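You operate a simulated robot arm through the tools that you are given. There is no shell and no other tool.

Carry out the task below with a simulated robot arm. There is one attempt and no reset: what you move stays moved.

TASK
Grease the patch between the joint bolts, then run both bolts down.
Fine: Purple pad, from the open grease tin; pad back, lid on. Hands unhurt; nothing dropped, spilt, damaged or left on. Set down upright: purple pad. A coat counts when it lies all over at full strength: go over it till it gets no stronger.

It is judged by the outcome, as a careful person would: the job done as asked, and still so three seconds after it is handed in. It fails if anything else is knocked over, pushed out of place, dropped, spilled or broken. A push-on lid holds only when it is set on centred and level and pressed home; a screw cap is set on level and turned clockwise until tight.

THE ROBOT
A 6-joint arm with a two-finger parallel gripper, fixed in place. Base frame: the origin is at the foot of the arm, x ahead of it, y to its left, z up; the work surface is at about z = 0.88. Units: m, rad, N and s.
With the tool pointing down near the work surface it reaches from about 0.24 to 0.64 m from the base axis. Its first joint turns from -1.152 to 1.152 rad. Payload 2.7 kg.
Tool frame: the origin (TCP) lies between the finger pads and is the grasp point; the fingertips stand 0.023 m ahead of it; z points along the fingers, y is the line along which they close. The gripper opens to 0.094 m. The fingers are 0.038 m wide and 0.01 m thick; the gripper's body (0.054 by 0.096 m) begins 0.039 m behind the TCP.
Orientation is that of the tool frame in the base frame, as a unit quaternion [x, y, z, w]. With the fingers straight down and closing along the base's y, the tool's x points along the base's -x, its y along +y and its z along -z.

THE INTERFACE
- The arm moves only by the tool nudge_tool. Its argument "commands" is one flat list of numbers, 6 for each row, row after row: the shift along the tool's x, y, z in units of 20 mm (1.0 is 20 mm), then the turn, a rotation vector about the tool's x, y, z in units of 4 degrees (1.0 is 4 degrees). In form: [x, y, z, ax, ay, az, x, y, z, ax, ay, az, ...]. A call has 1 to 20 rows; each row shifts and turns the commanded pose from where the row before left it, along the tool's axes as they then stand. "hand" is the gripper command, from -1 (shut) to 1 (fully open), values between in proportion, set as the call begins (left out, the last holds). A call with a number of a shift or a turn outside -1 to 1 is refused whole. Rows are played at 5 a second. More than 0.05 m and 0.15 rad between two rows, or a gripper value outside its range, and nothing of the call is played. A pose out of reach is approached as far as the arm can. The call stops where the force on the tool passes 40 N (or 10 N more than at its start, if that is more) or the arm is blocked; 0.2 s more then pass. The fingers move at their own pace (about 0.045 m/s each) and stop on an object; they squeeze with about 31 N. The grip force told is the motor's: it shows also when the fingers shut on nothing. Time passes only in rows, and 0.2 s behind the last, so rows that do not move let the fingers close. The reply holds the time, the measured pose of the TCP, the force on the tool along the base axes, the opening and the grip force, in the units named above and with some noise, with the torque about the TCP (base axes, N m) and any sound that the robot's microphone picked up, and new pictures: "show" is both (left out), scene, wrist or none.
- Cameras (640 x 400 px; columns grow to the right, rows downward): "scene" is fixed at [0.0916, -0.4408, 1.4185]; the picture's right is [0.65, -0.76, 0.00], its down [-0.34, -0.30, -0.89] and it looks along [0.68, 0.58, -0.45] (base axes); focal length 327 px, centre (320, 200). "wrist" rides on the gripper at [0.086, 0.016, -0.074] in the tool frame; the picture's right is [-0.18, 0.98, 0.00], its down [-0.58, -0.11, -0.81] and it looks along [-0.79, -0.15, 0.59] (tool axes); focal length 243 px, centre (320, 200). There is no depth. A picture from a camera that has moved, and an enlarged one, comes with that camera's place and axes in the base frame and with its lens.
- close_up(camera, box): a new picture of the part [left, top, right, bottom] of that camera's present view, enlarged. The clock stands still meanwhile.
- job_done(): hands the job in; it is judged then, once.

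Places have to be worked out from the pictures, the camera data and where the tool is seen. Open the gripper and draw the arm clear of the work before you hand the job in, unless the task says otherwise.

The tools are called after ">>>" as a command line: name --argument value ..., lists and objects as JSON in quotes. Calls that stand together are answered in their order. nudge_tool: Moves the arm, as the interface text tells. Its arguments: {"type":"object","properties":{"commands":{"type":"array"},"hand":{"type":"number"},"show":{"type":"string","enum":["both","scene","wrist","none"]}},"required":["commands"]} The other tools are called the same way: close_up (camera, box) takes an enlarged picture of a part of a camera's view; job_done () hands the job in.

At the start:

```text
clock: 0.0
position: [0.4157, 0.1098, 1.201]
orientation: [0.0, 1.0, 0.0, 0.0]
force: [-0.4, 0.1, -0.2]
wrist_torque: [-0.02, 0.02, 0.0]
width: 0.0939
grasp_force: 0.2
```

scene: 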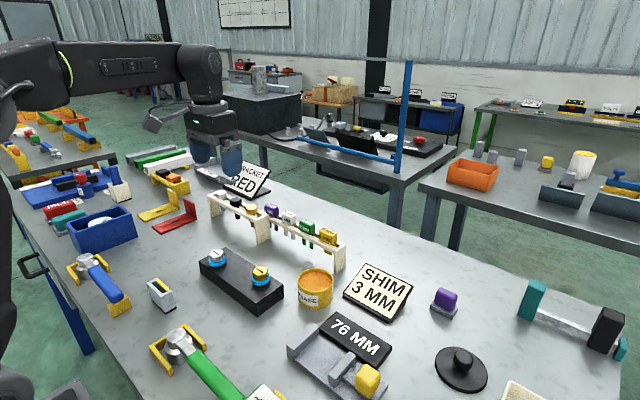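
wrist: 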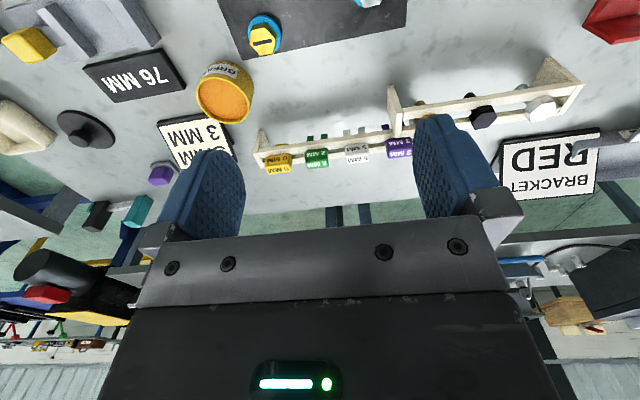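

I'll start by looking closely at the joint block, the grease tin, pads, lid and bit/tool rack before moving.

>>> close_up --camera "scene" --box '[180, 220, 340, 320]'

>>> close_up --camera "scene" --box '[200, 180, 360, 280]'

>>> close_up --camera "scene" --box '[400, 260, 560, 400]'

>>> close_up --camera "scene" --box '[20, 180, 200, 320]'

>>> close_up --camera "wrist" --box '[180, 0, 440, 170]'

```text
4.00 times, centred on (260, 270) of scene
camera zoom: at [0.0916, -0.4408, 1.4185], right [0.65, -0.76, 0.0], down [-0.34, -0.3, -0.89], along [0.68, 0.58, -0.45], focal length 1306 px, centre (560, -80)
```

zoom: 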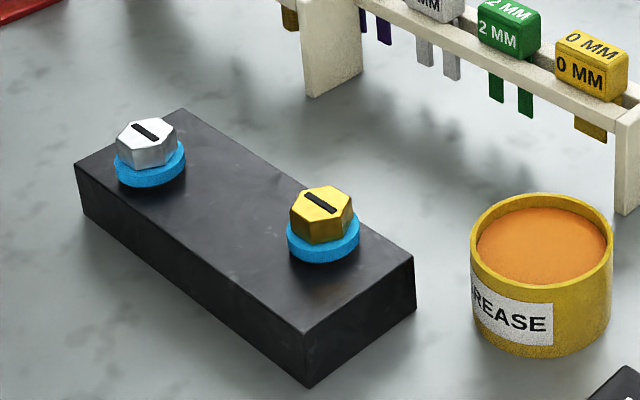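

```text
4.00 times, centred on (280, 230) of scene
camera zoom: at [0.0916, -0.4408, 1.4185], right [0.65, -0.76, 0.0], down [-0.34, -0.3, -0.89], along [0.68, 0.58, -0.45], focal length 1306 px, centre (480, 80)
```

zoom: 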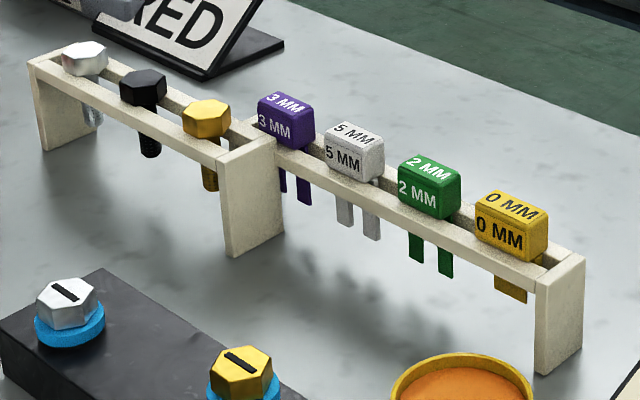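

```text
2.86 times, centred on (480, 330) of scene
camera zoom: at [0.0916, -0.4408, 1.4185], right [0.65, -0.76, 0.0], down [-0.34, -0.3, -0.89], along [0.68, 0.58, -0.45], focal length 933 px, centre (-137, -171)
```

zoom: 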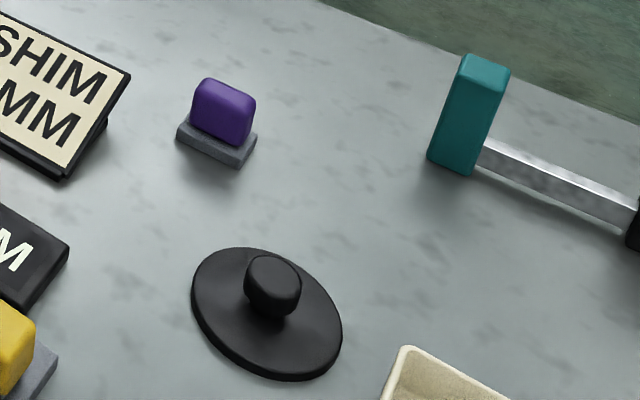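

```text
2.86 times, centred on (110, 250) of scene
camera zoom: at [0.0916, -0.4408, 1.4185], right [0.65, -0.76, 0.0], down [-0.34, -0.3, -0.89], along [0.68, 0.58, -0.45], focal length 933 px, centre (920, 57)
```

zoom: 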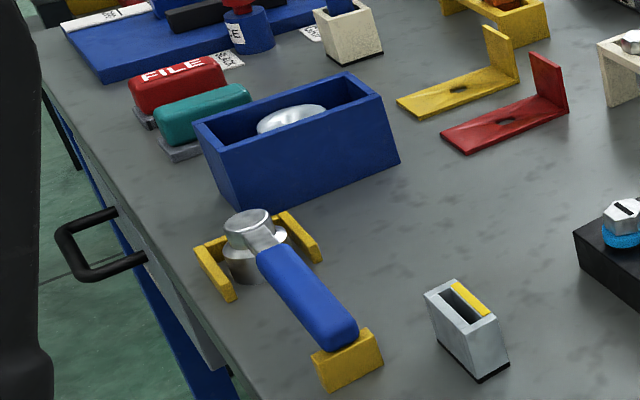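

```text
2.35 times, centred on (310, 85) of wrist
camera zoom: at [0.33, 0.1261, 1.2754], right [0.18, 0.98, 0.0], down [0.58, -0.11, 0.81], along [0.79, -0.15, -0.59], focal length 571 px, centre (344, 471)
```

zoom: 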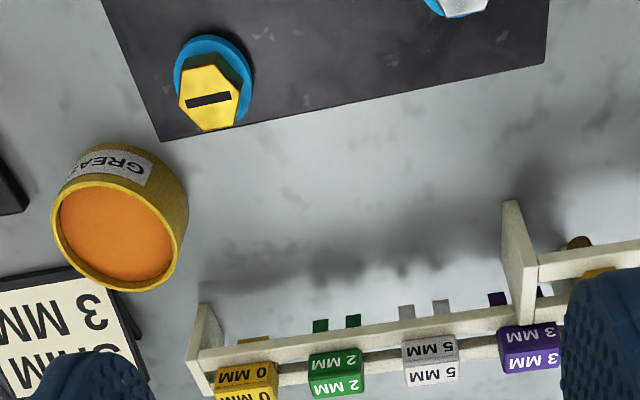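

The bolts stand on blue washers on the black block; the tin is open, its black lid and the purple pad are to the right. I look at the remaining items to find what turns the bolts.

>>> close_up --camera "scene" --box '[140, 300, 300, 400]'

>>> close_up --camera "scene" --box '[270, 310, 430, 400]'

>>> close_up --camera "scene" --box '[0, 120, 220, 240]'

>>> close_up --camera "scene" --box '[60, 240, 190, 320]'

>>> close_up --camera "wrist" --box '[0, 0, 260, 240]'

>>> close_up --camera "scene" --box '[480, 260, 640, 400]'

```text
4.00 times, centred on (220, 350) of scene
camera zoom: at [0.0916, -0.4408, 1.4185], right [0.65, -0.76, 0.0], down [-0.34, -0.3, -0.89], along [0.68, 0.58, -0.45], focal length 1306 px, centre (720, -400)
```

zoom: 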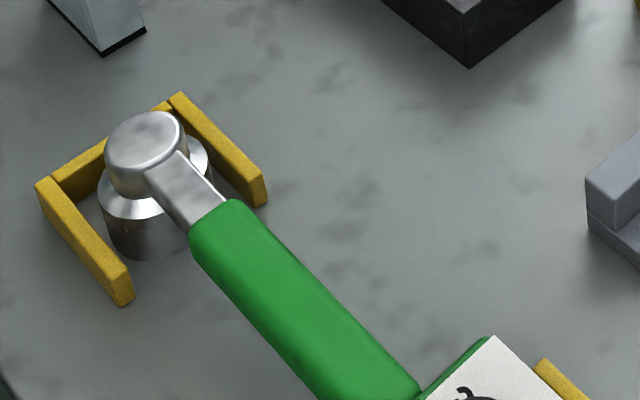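

```text
4.00 times, centred on (350, 355) of scene
camera zoom: at [0.0916, -0.4408, 1.4185], right [0.65, -0.76, 0.0], down [-0.34, -0.3, -0.89], along [0.68, 0.58, -0.45], focal length 1306 px, centre (200, -420)
```

zoom: 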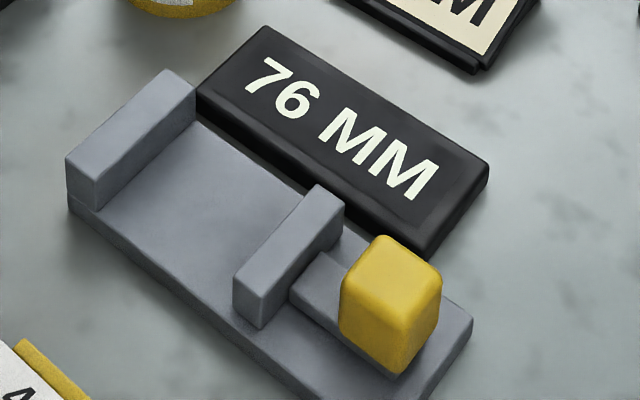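

```text
2.91 times, centred on (110, 180) of scene
camera zoom: at [0.0916, -0.4408, 1.4185], right [0.65, -0.76, 0.0], down [-0.34, -0.3, -0.89], along [0.68, 0.58, -0.45], focal length 950 px, centre (931, 258)
```

zoom: 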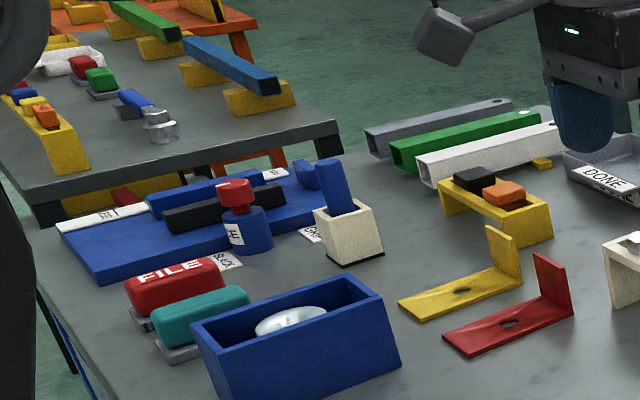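

```text
4.92 times, centred on (125, 280) of scene
camera zoom: at [0.0916, -0.4408, 1.4185], right [0.65, -0.76, 0.0], down [-0.34, -0.3, -0.89], along [0.68, 0.58, -0.45], focal length 1608 px, centre (1280, -194)
```

zoom: 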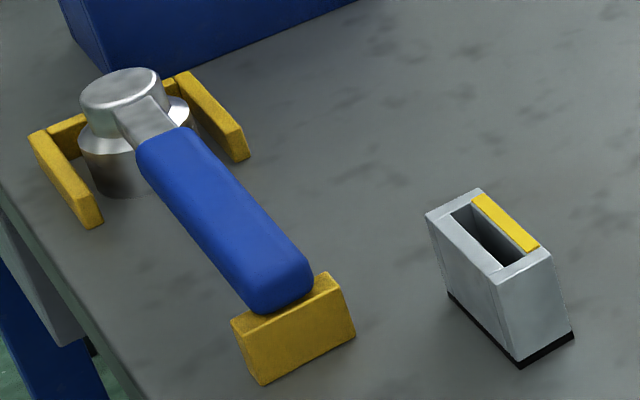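

```text
1.67 times, centred on (130, 120) of wrist
camera zoom: at [0.33, 0.1261, 1.2754], right [0.18, 0.98, 0.0], down [0.58, -0.11, 0.81], along [0.79, -0.15, -0.59], focal length 404 px, centre (637, 333)
```

zoom: 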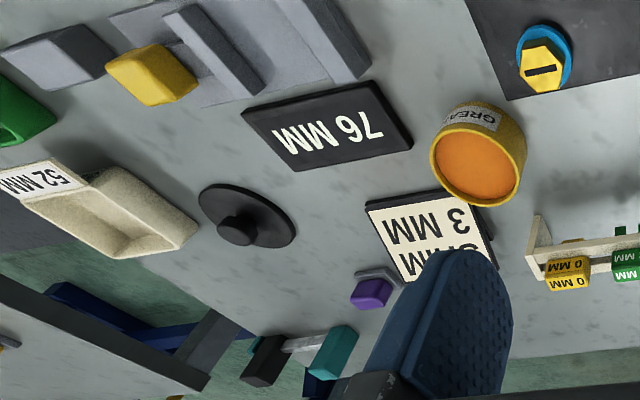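

```text
2.86 times, centred on (560, 330) of scene
camera zoom: at [0.0916, -0.4408, 1.4185], right [0.65, -0.76, 0.0], down [-0.34, -0.3, -0.89], along [0.68, 0.58, -0.45], focal length 933 px, centre (-366, -171)
```

zoom: 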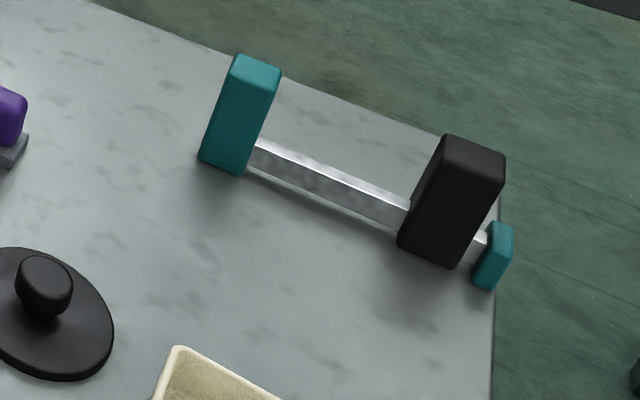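

I zoom harder on the bolts, the green wrench's tag, and the markings, to see gap under heads and the tool labels.

>>> close_up --camera "scene" --box '[195, 240, 245, 272]'

>>> close_up --camera "scene" --box '[236, 255, 286, 287]'

>>> close_up --camera "scene" --box '[220, 360, 300, 400]'

>>> close_up --camera "scene" --box '[400, 260, 480, 320]'

>>> close_up --camera "wrist" --box '[200, 0, 420, 60]'

```text
12.50 times, centred on (220, 256) of scene
camera zoom: at [0.0916, -0.4408, 1.4185], right [0.65, -0.76, 0.0], down [-0.34, -0.3, -0.89], along [0.68, 0.58, -0.45], focal length 4082 px, centre (1570, -500)
```

zoom: 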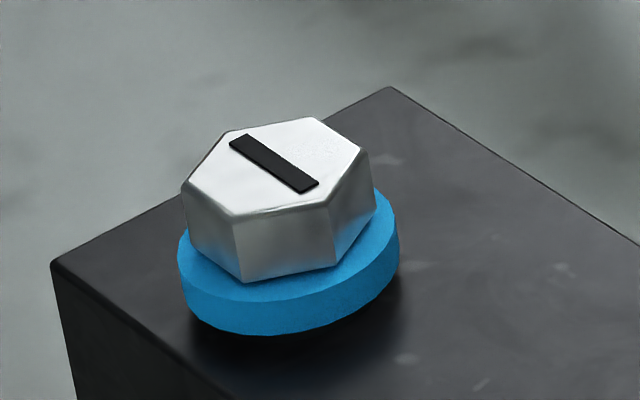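

```text
12.50 times, centred on (261, 271) of scene
camera zoom: at [0.0916, -0.4408, 1.4185], right [0.65, -0.76, 0.0], down [-0.34, -0.3, -0.89], along [0.68, 0.58, -0.45], focal length 4082 px, centre (1058, -688)
```

zoom: 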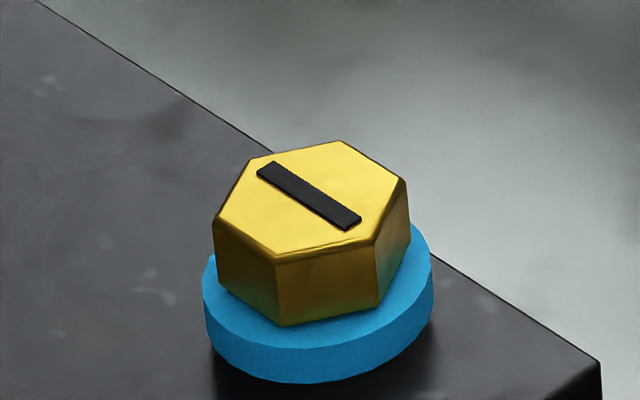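

```text
8.00 times, centred on (260, 380) of scene
camera zoom: at [0.0916, -0.4408, 1.4185], right [0.65, -0.76, 0.0], down [-0.34, -0.3, -0.89], along [0.68, 0.58, -0.45], focal length 2613 px, centre (800, -1240)
```

zoom: 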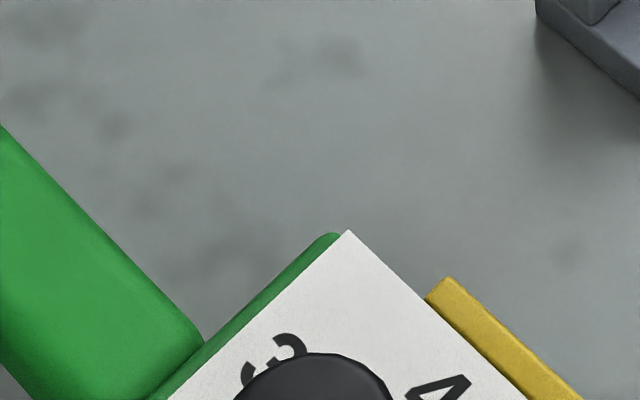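

```text
6.67 times, centred on (440, 290) of scene
camera zoom: at [0.0916, -0.4408, 1.4185], right [0.65, -0.76, 0.0], down [-0.34, -0.3, -0.89], along [0.68, 0.58, -0.45], focal length 2177 px, centre (-480, -400)
```

zoom: 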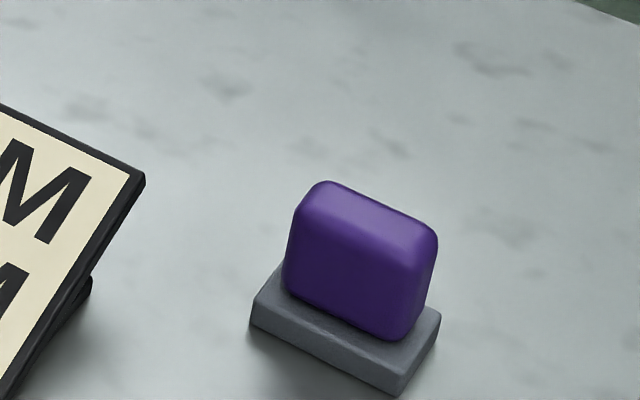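

```text
2.91 times, centred on (310, 30) of wrist
camera zoom: at [0.33, 0.1261, 1.2754], right [0.18, 0.98, 0.0], down [0.58, -0.11, 0.81], along [0.79, -0.15, -0.59], focal length 706 px, centre (349, 694)
```

zoom: 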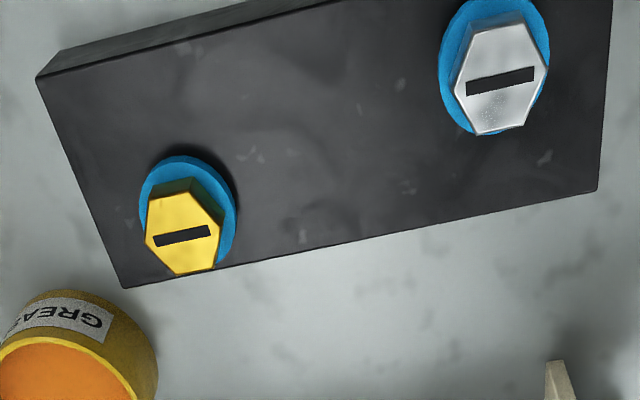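

The bolts have blue collars that stand slightly proud of the block, with a slot mark on top. The purple pad I place at about (0.675, -0.302), the lid at (0.55, -0.385), the tin at (0.52, -0.06). I move at height toward the pad for a better view.

>>> nudge_tool --commands '[-0.4, -0.9, 0.2, 0, 0, 0, -0.4, -0.9, 0.2, 0, 0, 0, -0.4, -0.9, 0.2, 0, 0, 0, -0.4, -0.9, 0.2, 0, 0, 0, -0.4, -0.9, 0.2, 0, 0, 0, -0.4, -0.9, 0.2, 0, 0, 0, -0.4, -0.9, 0.2, 0, 0, 0, -0.4, -0.9, 0.2, 0, 0, 0, -0.4, -0.9, 0.2, 0, 0, 0, -0.4, -0.9, 0.2, 0, 0, 0, -0.4, -0.9, 0.2, 0, 0, 0, -0.4, -0.9, 0.2, 0, 0, 0, -0.4, -0.9, 0.2, 0, 0, 0, -0.4, -0.9, 0.2, 0, 0, 0, -0.4, -0.9, 0.2, 0, 0, 0, -0.4, -0.9, 0.2, 0, 0, 0, -0.4, -0.9, 0.2, 0, 0, 0, -0.4, -0.9, 0.2, 0, 0, 0, -0.4, -0.9, 0.2, 0, 0, 0, -0.4, -0.9, 0.2, 0, 0, 0]' --hand 1

```text
clock: 4.2
position: [0.55, -0.2419, 1.1092]
orientation: [0.0, 1.0, -0.001, 0.001]
force: [0.9, 0.1, -0.3]
wrist_torque: [0.0, -0.02, -0.03]
width: 0.0942
grasp_force: 0.0
out of reach, approached as far as the arm can: row 18, 19, 20
camera wrist: at [0.4646, -0.2248, 1.184], right [0.18, 0.98, 0.0], down [0.58, -0.11, 0.81], along [0.79, -0.15, -0.59], focal length 243 px, centre (320, 200)
```

scene: 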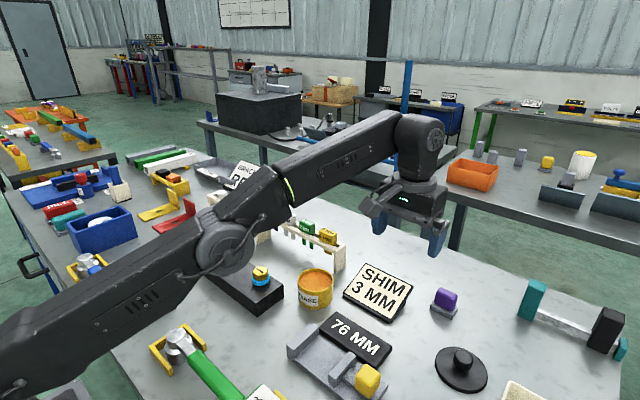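
wrist: 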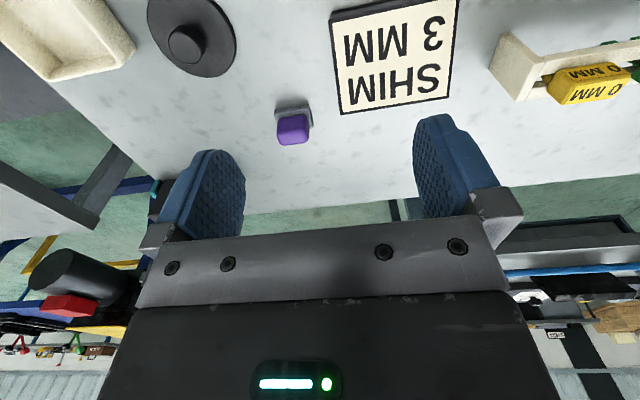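

The wrist view confirms the pad at about (0.665, -0.301), beyond straight-down reach, so I need to tilt the fingers outward. I lower a little and tilt about the tool's y to test reach.

>>> nudge_tool --commands '[0, 0, 1, 0, 0, 0, 0, 0, 1, 0, 0, 0, 0, 0, 1, 0, 0, 0, 0, 0, 0, 0, -1, 0, 0, 0, 0, 0, -1, 0, 0, 0, 0, 0, -1, 0, 0, 0, 0, 0, -1, 0, 0, 0, 0, 0, -1, 0, 0, 0, 0, 0, -1, 0, 0, 0, 0, 0, -1, 0]'

```text
clock: 6.4
position: [0.55, -0.2434, 1.0518]
orientation: [0.0, 0.97, 0.0, 0.242]
force: [0.0, 0.1, 0.1]
wrist_torque: [0.0, -0.02, -0.01]
width: 0.0938
grasp_force: 0.1
camera wrist: at [0.4397, -0.2259, 1.0757], right [0.16, 0.98, 0.09], down [0.13, -0.11, 0.99], along [0.98, -0.15, -0.15], focal length 243 px, centre (320, 200)
```

scene: 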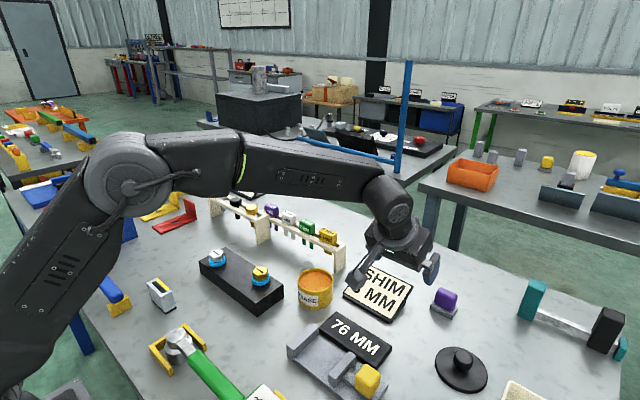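
wrist: 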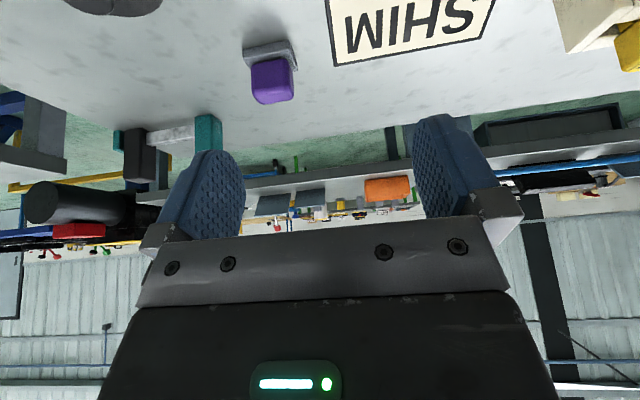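

Tilt extends the reach well. I narrow the opening to ~61 mm, shift sideways to y = -0.302 first (keeping clear of the SHIM sign), then advance to above the pad.

>>> nudge_tool --commands '[0, -0.73, 0, 0, 0, 0, 0, -0.73, 0, 0, 0, 0, 0, -0.73, 0, 0, 0, 0, 0, -0.73, 0, 0, 0, 0, -0.41, 0, 0.83, 0, 0, 0, -0.41, 0, 0.83, 0, 0, 0, -0.41, 0, 0.83, 0, 0, 0, -0.41, 0, 0.83, 0, 0, 0, -0.41, 0, 0.83, 0, 0, 0, -0.41, 0, 0.83, 0, 0, 0, -0.41, 0, 0.83, 0, 0, 0, -0.41, 0, 0.83, 0, 0, 0]' --hand 0.3

```text
clock: 9.0
position: [0.6478, -0.2952, 0.9677]
orientation: [0.0, 0.97, -0.001, 0.242]
force: [0.1, 0.6, 0.1]
wrist_torque: [0.01, -0.04, -0.01]
width: 0.0612
grasp_force: 0.1
out of reach, approached as far as the arm can: row 11, 12
camera wrist: at [0.5369, -0.2791, 0.9923], right [0.16, 0.98, 0.09], down [0.14, -0.11, 0.98], along [0.98, -0.15, -0.15], focal length 243 px, centre (320, 200)
```

scene: 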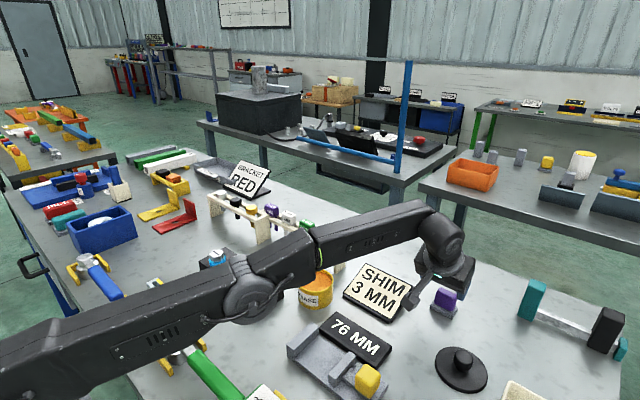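
wrist: 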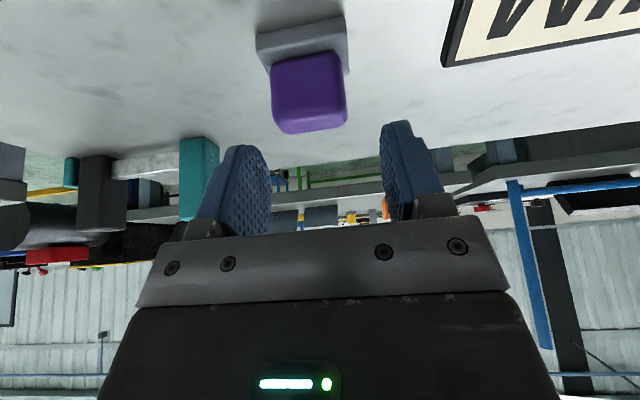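

The 28° tilt falls ~25 mm short; I tilt 12° more and advance to stand over the pad handle.

>>> nudge_tool --commands '[0, 0, 0, 0, -1, 0, 0, 0, 0, 0, -1, 0, 0, 0, 0, 0, -1, 0, -0.46, -0.17, 0.38, 0, 0, 0, -0.46, -0.17, 0.38, 0, 0, 0]'

```text
clock: 10.2
position: [0.6715, -0.3022, 0.9676]
orientation: [-0.001, 0.94, 0.0, 0.342]
force: [0.1, -0.9, 1.0]
wrist_torque: [-0.01, 0.03, -0.01]
width: 0.0612
grasp_force: 0.1
camera wrist: at [0.5588, -0.2852, 0.9695], right [0.14, 0.98, 0.12], down [-0.07, -0.11, 0.99], along [0.99, -0.15, 0.06], focal length 243 px, centre (320, 200)
```

scene: 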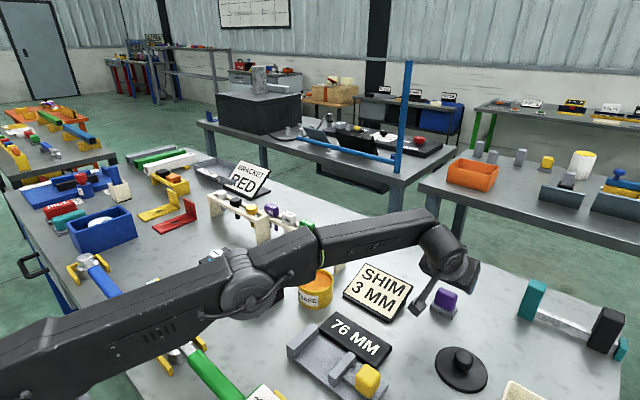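
wrist: 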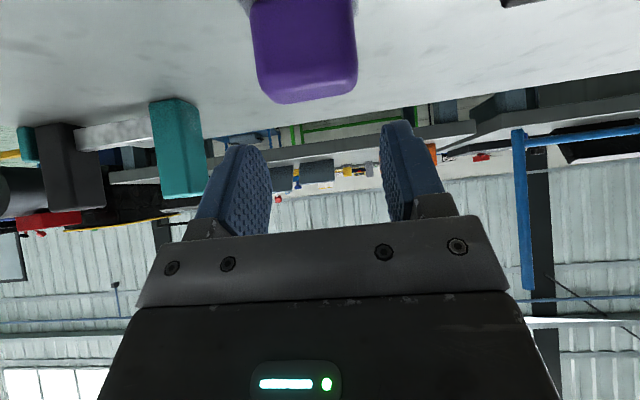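

The handle is centred between the fingers (y ≈ -0.301) with its top at ~0.922. I lower 46 mm so the finger ends flank the handle.

>>> nudge_tool --commands '[0.5, 0, 0.6, 0, 0, 0, 0.5, 0, 0.6, 0, 0, 0, 0.5, 0, 0.58, 0, 0, 0]'

>>> close_up --camera "scene" --box '[380, 230, 500, 330]'

```text
clock: 11.0
position: [0.6719, -0.3032, 0.9207]
orientation: [-0.001, 0.94, 0.001, 0.342]
force: [0.5, -0.2, -0.2]
wrist_torque: [-0.02, 0.01, 0.0]
width: 0.061
grasp_force: 0.0
camera wrist: at [0.5577, -0.2851, 0.9221], right [0.14, 0.98, 0.12], down [-0.07, -0.11, 0.99], along [0.99, -0.15, 0.06], focal length 243 px, centre (320, 200)
```

scene: 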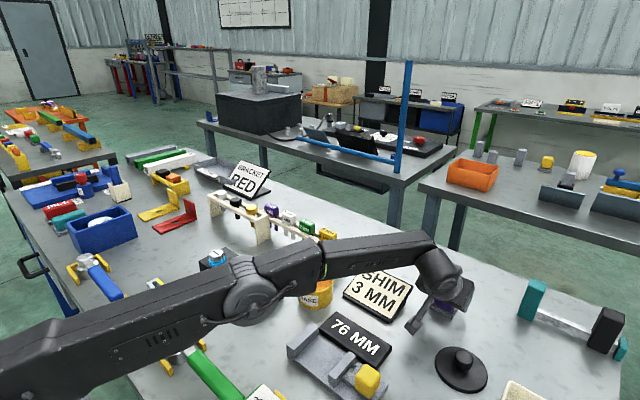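
wrist: 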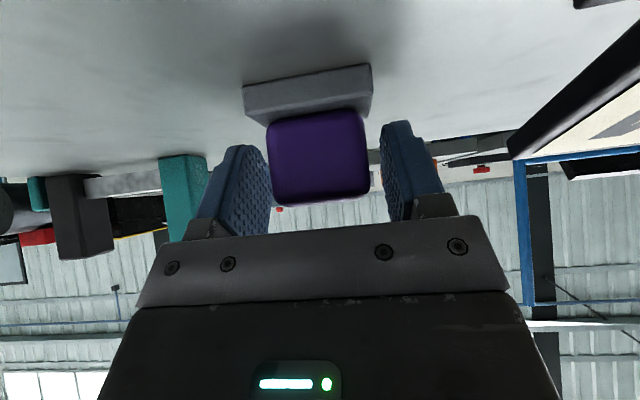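

```text
4.00 times, centred on (440, 280) of scene
camera zoom: at [0.0916, -0.4409, 1.4185], right [0.65, -0.76, 0.0], down [-0.34, -0.3, -0.89], along [0.68, 0.58, -0.45], focal length 1306 px, centre (-160, -120)
```

zoom: 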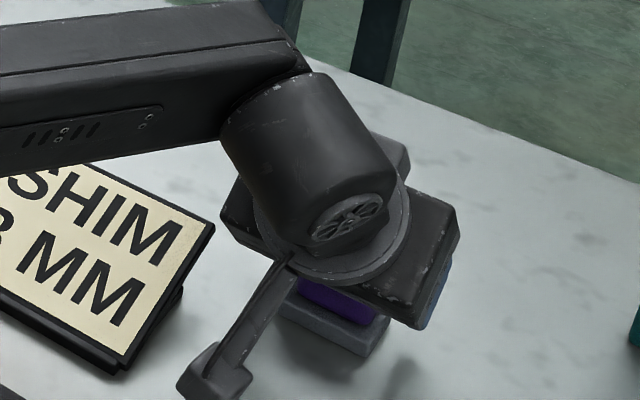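

The handle sits between the finger ends with the sign clear. I close the grip.

>>> nudge_tool --commands '[0, 0, 0, 0, 0, 0, 0, 0, 0, 0, 0, 0, 0, 0, 0, 0, 0, 0, 0, 0, 0, 0, 0, 0]' --hand -1 --show "wrist"

```text
clock: 12.0
position: [0.6709, -0.3016, 0.921]
orientation: [0.0, 0.94, 0.0, 0.341]
force: [0.8, -0.2, -0.1]
wrist_torque: [-0.01, 0.0, 0.0]
width: 0.0492
grasp_force: 30.7
camera wrist: at [0.5578, -0.2851, 0.9223], right [0.14, 0.98, 0.12], down [-0.07, -0.11, 0.99], along [0.99, -0.15, 0.06], focal length 243 px, centre (320, 200)
```

wrist: 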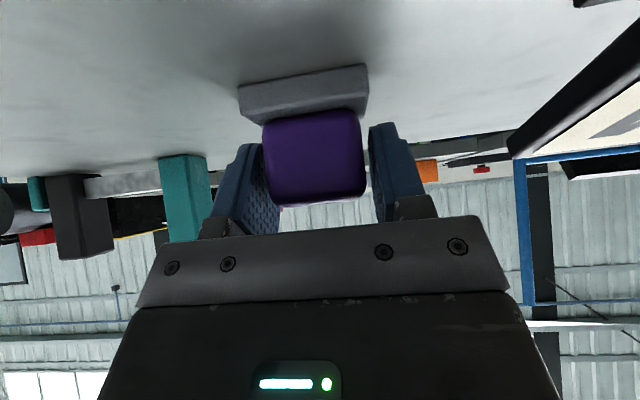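

Grip 31 N at 49 mm on the handle. I lift 40 mm straight up and check that the pad hangs level.

>>> nudge_tool --commands '[-0.32, 0, -0.38, 0, 0, 0, -0.32, 0, -0.38, 0, 0, 0, -0.32, 0, -0.38, 0, 0, 0, -0.32, 0, -0.38, 0, 0, 0]'

>>> close_up --camera "scene" --box '[380, 220, 500, 320]'

```text
clock: 13.0
position: [0.6728, -0.3019, 0.9604]
orientation: [0.0, 0.94, 0.0, 0.342]
force: [0.3, 0.6, -1.6]
wrist_torque: [0.01, -0.02, 0.01]
width: 0.0494
grasp_force: 30.9
camera wrist: at [0.5583, -0.2857, 0.9626], right [0.14, 0.98, 0.12], down [-0.07, -0.11, 0.99], along [0.99, -0.15, 0.06], focal length 243 px, centre (320, 200)
```

scene: 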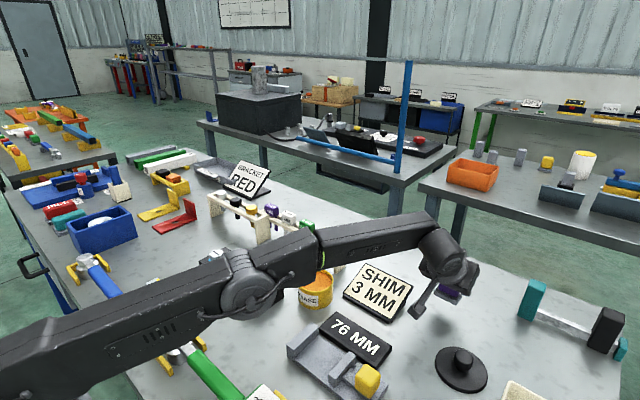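
wrist: 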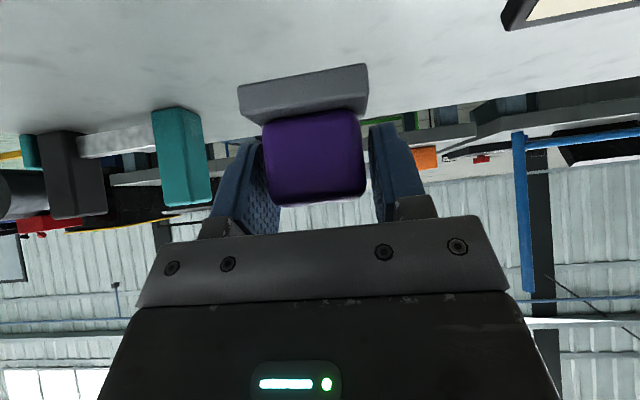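

```text
4.00 times, centred on (440, 270) of scene
camera zoom: at [0.0916, -0.4409, 1.4185], right [0.65, -0.76, 0.0], down [-0.34, -0.3, -0.89], along [0.68, 0.58, -0.45], focal length 1306 px, centre (-160, -80)
```

zoom: 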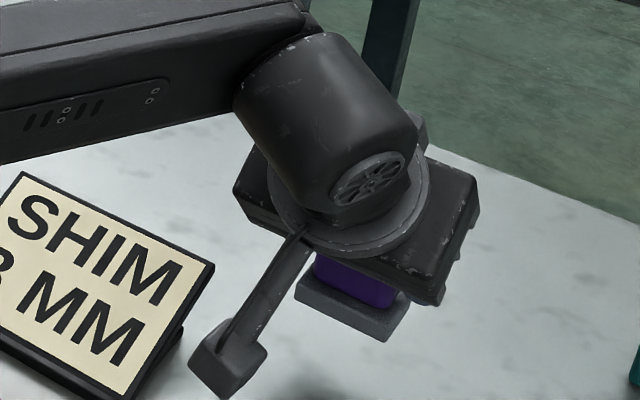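

The pad is held firmly, level, with its base ~41 mm under the TCP. I back off up along the tool axis, then travel over the sign height to above the grease tin.

>>> nudge_tool --commands '[0, 0, -1, 0, 0, 0, 0, 0, -1, 0, 0, 0, 0, 0, -1, 0, 0, 0, 0, 0, -1, 0, 0, 0, 0, 0, -1, 0, 0, 0, 0, 0, -1, 0, 0, 0, 0.255, 1, -0.214, 0, 0, 0, 0.255, 1, -0.214, 0, 0, 0, 0.255, 1, -0.214, 0, 0, 0, 0.255, 1, -0.214, 0, 0, 0, 0.255, 1, -0.214, 0, 0, 0, 0.255, 1, -0.214, 0, 0, 0, 0.255, 1, -0.214, 0, 0, 0, 0.255, 1, -0.214, 0, 0, 0, 0.255, 1, -0.214, 0, 0, 0, 0.255, 1, -0.214, 0, 0, 0, 0.255, 1, -0.214, 0, 0, 0, 0.255, 1, -0.214, 0, 0, 0]'

>>> close_up --camera "scene" --box '[180, 200, 380, 325]'

```text
clock: 16.8
position: [0.5144, -0.0623, 1.0524]
orientation: [0.0, 0.94, 0.0, 0.342]
force: [0.2, 0.1, -1.5]
wrist_torque: [0.01, -0.01, 0.01]
width: 0.0493
grasp_force: 30.6
camera wrist: at [0.401, -0.0456, 1.0543], right [0.14, 0.98, 0.12], down [-0.07, -0.11, 0.99], along [0.99, -0.15, 0.06], focal length 243 px, centre (320, 200)
```

scene: 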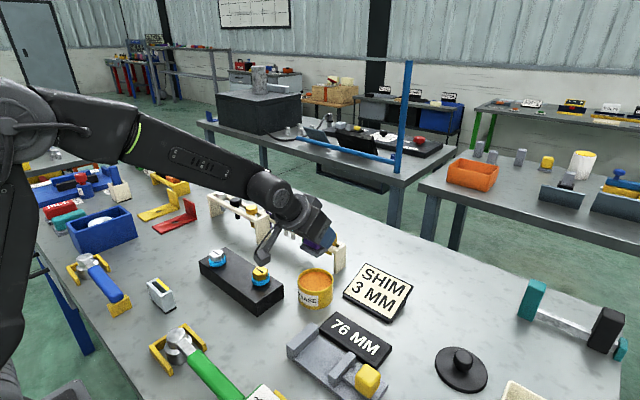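
wrist: 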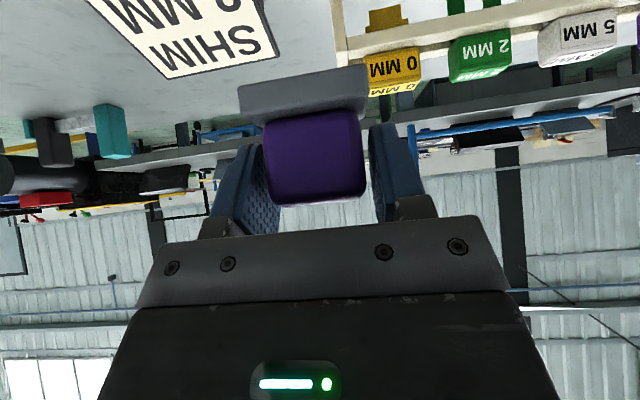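

```text
3.20 times, centred on (280, 262) of scene
camera zoom: at [0.0916, -0.4409, 1.4185], right [0.65, -0.76, 0.0], down [-0.34, -0.3, -0.89], along [0.68, 0.58, -0.45], focal length 1045 px, centre (448, 0)
```

zoom: 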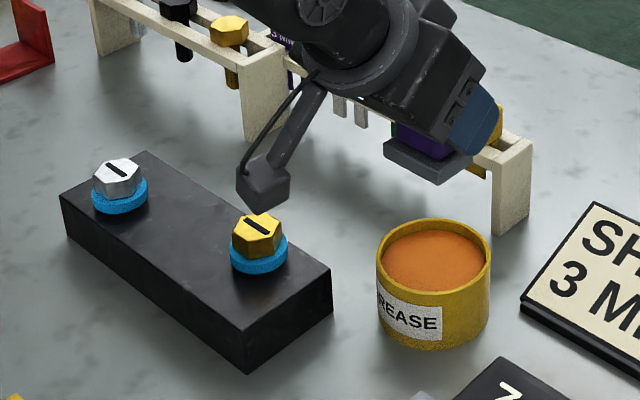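

Using the same scene camera for both the held pad and the tin, I put the tin's centre at about (0.523, -0.063) and the pad's centre ~5 mm ahead of the TCP. I lower to ~17 mm above the rim and check the alignment.

>>> nudge_tool --commands '[0.66, -0.02, 0.905, 0, 0, 0, 0.66, -0.02, 0.905, 0, 0, 0, 0.66, -0.02, 0.905, 0, 0, 0]'

>>> close_up --camera "scene" --box '[260, 210, 380, 320]'

>>> close_up --camera "wrist" --box '[200, 0, 420, 140]'

```text
clock: 17.6
position: [0.5196, -0.0649, 0.9865]
orientation: [0.0, 0.94, 0.0, 0.342]
force: [1.1, 0.6, -2.7]
wrist_torque: [0.03, -0.02, 0.05]
width: 0.0493
grasp_force: 30.7
camera wrist: at [0.4044, -0.0479, 0.9872], right [0.14, 0.98, 0.12], down [-0.07, -0.11, 0.99], along [0.99, -0.15, 0.06], focal length 243 px, centre (320, 200)
```

scene: 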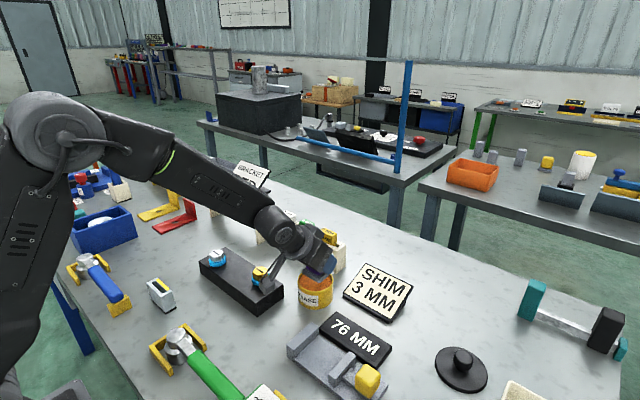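
wrist: 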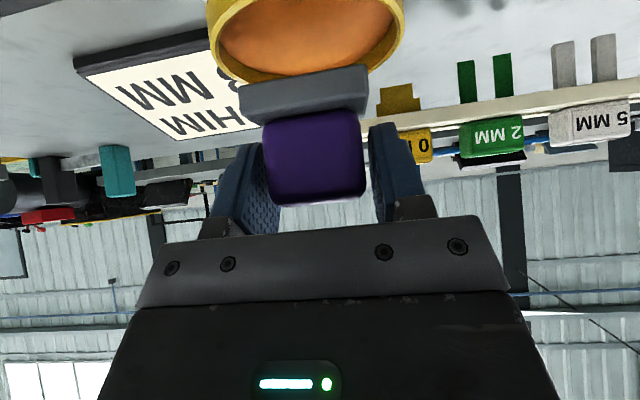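

```text
3.64 times, centred on (320, 265) of scene
camera zoom: at [0.0916, -0.4409, 1.4185], right [0.65, -0.76, 0.0], down [-0.34, -0.3, -0.89], along [0.68, 0.58, -0.45], focal length 1188 px, centre (320, -36)
```

zoom: 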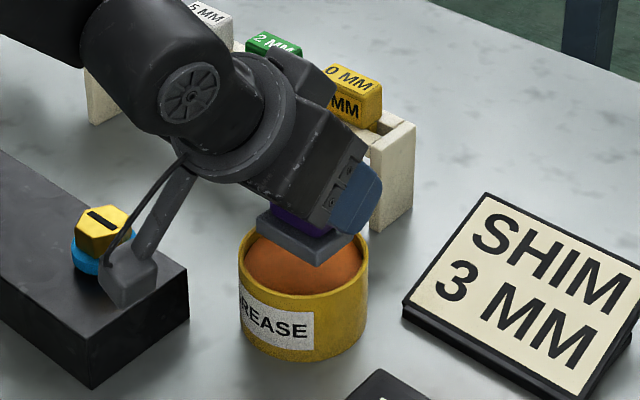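

```text
2.86 times, centred on (310, 70) of wrist
camera zoom: at [0.4044, -0.0479, 0.9872], right [0.14, 0.98, 0.12], down [-0.07, -0.11, 0.99], along [0.99, -0.15, 0.06], focal length 693 px, centre (349, 571)
```

zoom: 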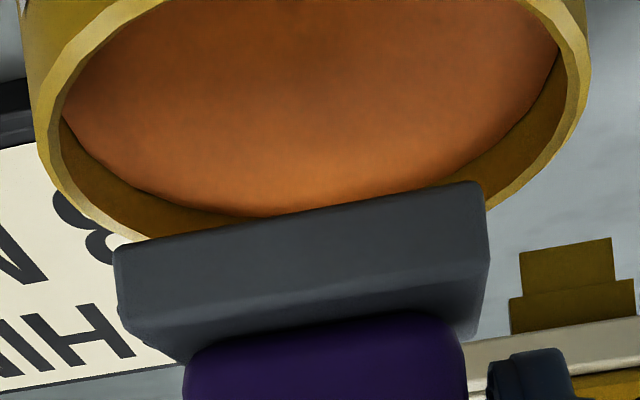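

Scene and wrist views agree the pad is over the tin to within ~2–3 mm (pad slightly toward −y). I shift 2 mm in +y, and lower until the pad is about level with the rim.

>>> nudge_tool --commands '[0, 0.1, 0, 0, 0, 0, 0.29, 0, 0.345, 0, 0, 0, 0.29, 0, 0.345, 0, 0, 0]'

>>> close_up --camera "scene" --box '[280, 230, 350, 310]'

>>> close_up --camera "wrist" --box '[200, 0, 420, 140]'

```text
clock: 18.4
position: [0.5183, -0.0602, 0.9678]
orientation: [0.0, 0.94, -0.001, 0.342]
force: [0.5, -0.5, -1.8]
wrist_torque: [-0.02, 0.0, 0.0]
width: 0.0491
grasp_force: 29.9
camera wrist: at [0.4046, -0.0447, 0.9694], right [0.14, 0.98, 0.12], down [-0.07, -0.11, 0.99], along [0.99, -0.15, 0.06], focal length 243 px, centre (320, 200)
```

scene: 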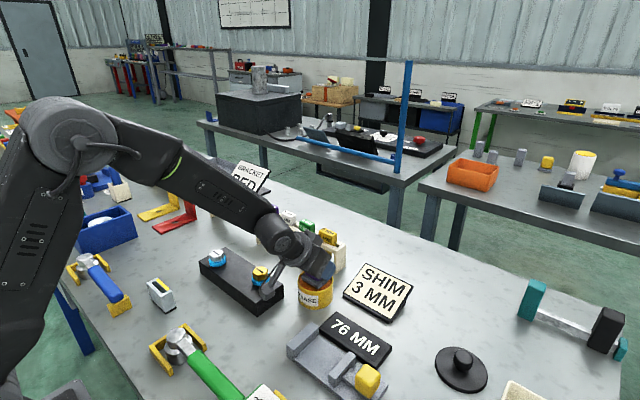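
wrist: 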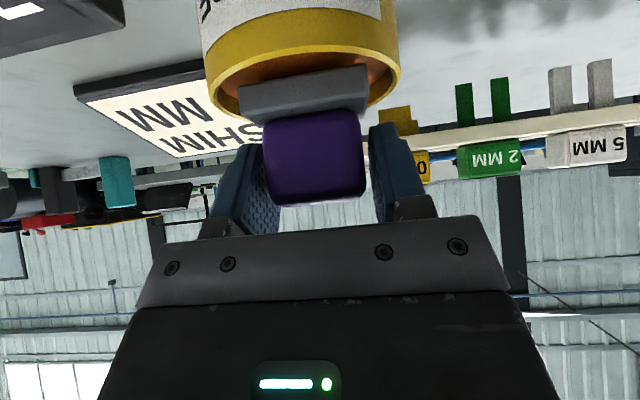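

```text
5.00 times, centred on (315, 270) of scene
camera zoom: at [0.0916, -0.4409, 1.4185], right [0.65, -0.76, 0.0], down [-0.34, -0.3, -0.89], along [0.68, 0.58, -0.45], focal length 1633 px, centre (345, -150)
```

zoom: 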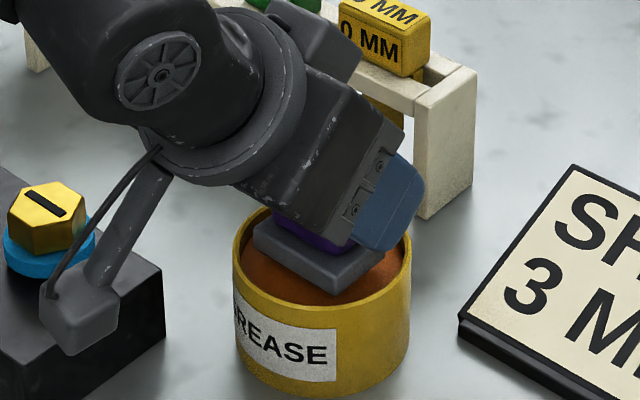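

```text
2.86 times, centred on (310, 70) of wrist
camera zoom: at [0.4046, -0.0447, 0.9694], right [0.14, 0.98, 0.12], down [-0.07, -0.11, 0.99], along [0.99, -0.15, 0.06], focal length 693 px, centre (349, 571)
```

zoom: 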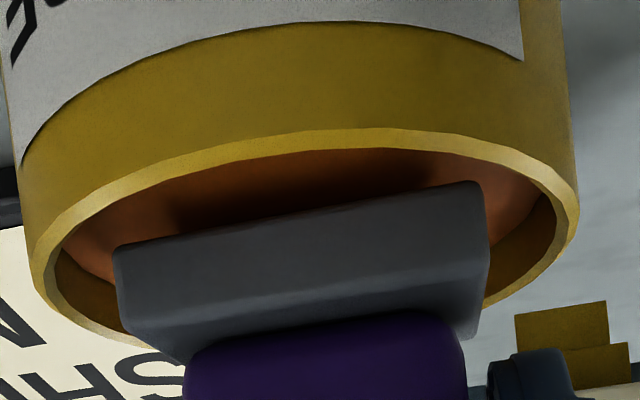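

The pad is centred within the rim in both views. I lower 6 mm more, gently, toward the grease surface.

>>> nudge_tool --commands '[0.0964, 0, 0.115, 0, 0, 0, 0.0964, 0, 0.115, 0, 0, 0, 0, 0, 0, 0, 0, 0]'

>>> close_up --camera "wrist" --box '[200, 0, 420, 140]'

```text
clock: 19.2
position: [0.5184, -0.0612, 0.9615]
orientation: [0.0, 0.939, 0.0, 0.343]
force: [-1.6, -0.1, 3.7]
wrist_torque: [0.04, 0.17, -0.01]
width: 0.0493
grasp_force: 31.3
camera wrist: at [0.4052, -0.0452, 0.964], right [0.14, 0.98, 0.12], down [-0.07, -0.11, 0.99], along [0.99, -0.15, 0.06], focal length 243 px, centre (320, 200)
```

scene: 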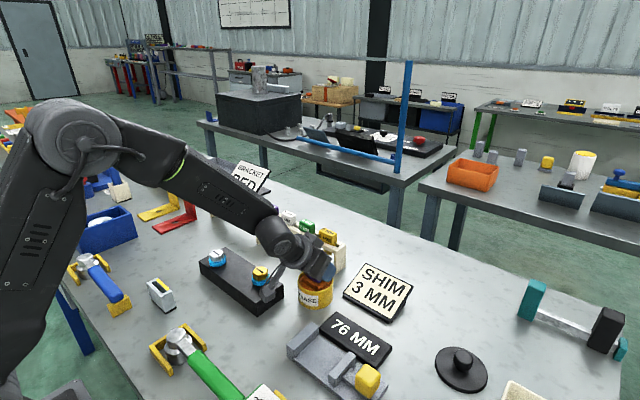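
wrist: 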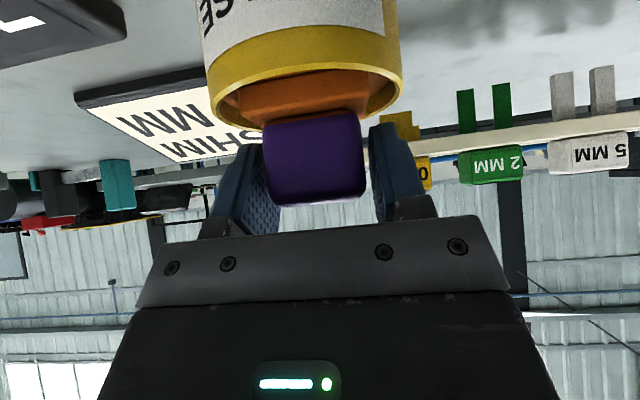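

```text
2.86 times, centred on (310, 70) of wrist
camera zoom: at [0.4052, -0.0452, 0.964], right [0.14, 0.98, 0.12], down [-0.07, -0.11, 0.99], along [0.99, -0.15, 0.06], focal length 693 px, centre (349, 571)
```

zoom: 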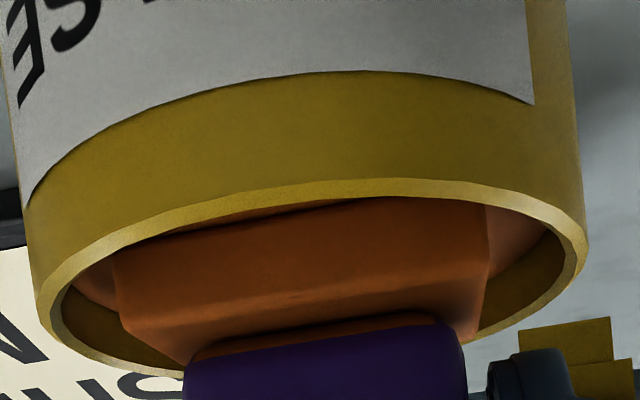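

The pad face took on the grease (it turned orange, ~5 N contact). I lift out straight, then carry it at height over the joint block between the bolts.

>>> nudge_tool --commands '[-0.31, 0, -0.37, 0, 0, 0, -0.31, 0, -0.37, 0, 0, 0, -0.62, 0, -0.74, 0, 0, 0, -0.62, 0, -0.74, 0, 0, 0, 0, 0, 0, 0, 0, 0, 0.363, 0.92, -0.305, 0, 0, 0, 0.363, 0.92, -0.305, 0, 0, 0, 0.363, 0.92, -0.305, 0, 0, 0, 0.363, 0.92, -0.305, 0, 0, 0, 0.363, 0.92, -0.305, 0, 0, 0, 0.363, 0.92, -0.305, 0, 0, 0, 0.363, 0.92, -0.305, 0, 0, 0, 0.363, 0.92, -0.305, 0, 0, 0, 0.363, 0.92, -0.305, 0, 0, 0]'

>>> close_up --camera "scene" --box '[180, 200, 340, 320]'

>>> close_up --camera "wrist" --box '[120, 0, 500, 220]'

```text
clock: 22.2
position: [0.4462, 0.09, 1.0268]
orientation: [-0.001, 0.94, 0.001, 0.342]
force: [0.6, 1.0, -1.8]
wrist_torque: [-0.01, 0.0, 0.0]
width: 0.0495
grasp_force: 30.9
out of reach, approached as far as the arm can: row 8, 9, 10
camera wrist: at [0.333, 0.1077, 1.027], right [0.14, 0.98, 0.12], down [-0.07, -0.11, 0.99], along [0.99, -0.15, 0.06], focal length 243 px, centre (320, 200)
```

scene: 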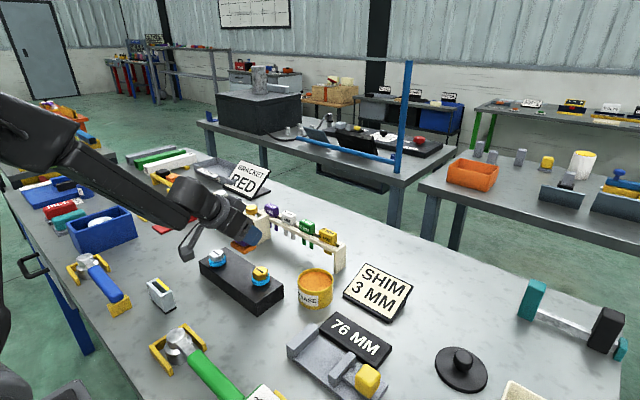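
wrist: 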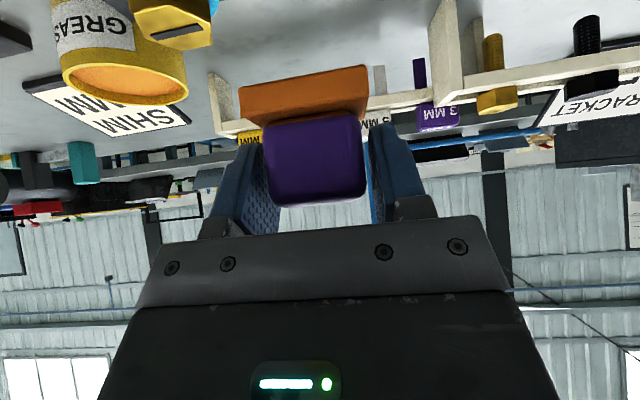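

```text
3.33 times, centred on (260, 260) of scene
camera zoom: at [0.0916, -0.4409, 1.4185], right [0.65, -0.76, 0.0], down [-0.34, -0.3, -0.89], along [0.68, 0.58, -0.45], focal length 1089 px, centre (520, 0)
```

zoom: 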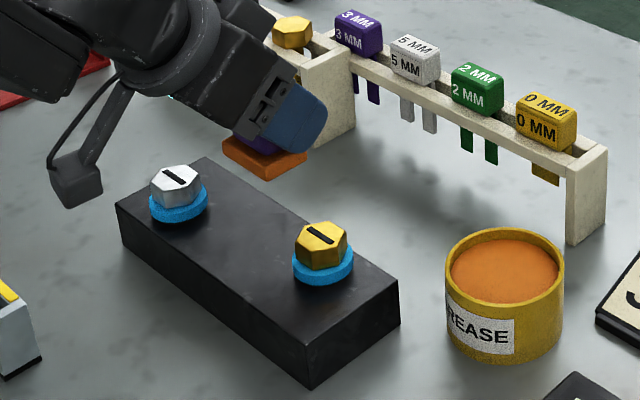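

```text
1.68 times, centred on (310, 110) of wrist
camera zoom: at [0.333, 0.1077, 1.027], right [0.14, 0.98, 0.12], down [-0.07, -0.11, 0.99], along [0.99, -0.15, 0.06], focal length 409 px, centre (337, 352)
```

zoom: 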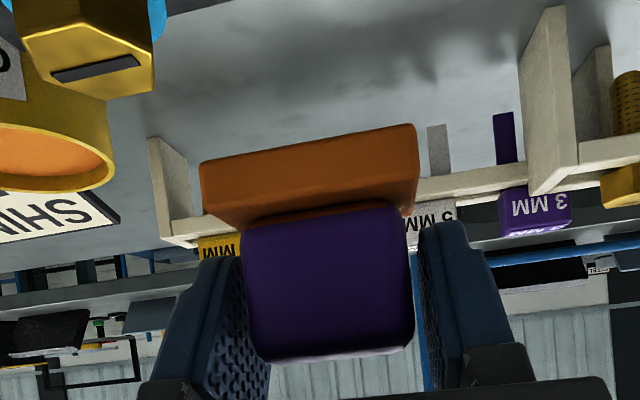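

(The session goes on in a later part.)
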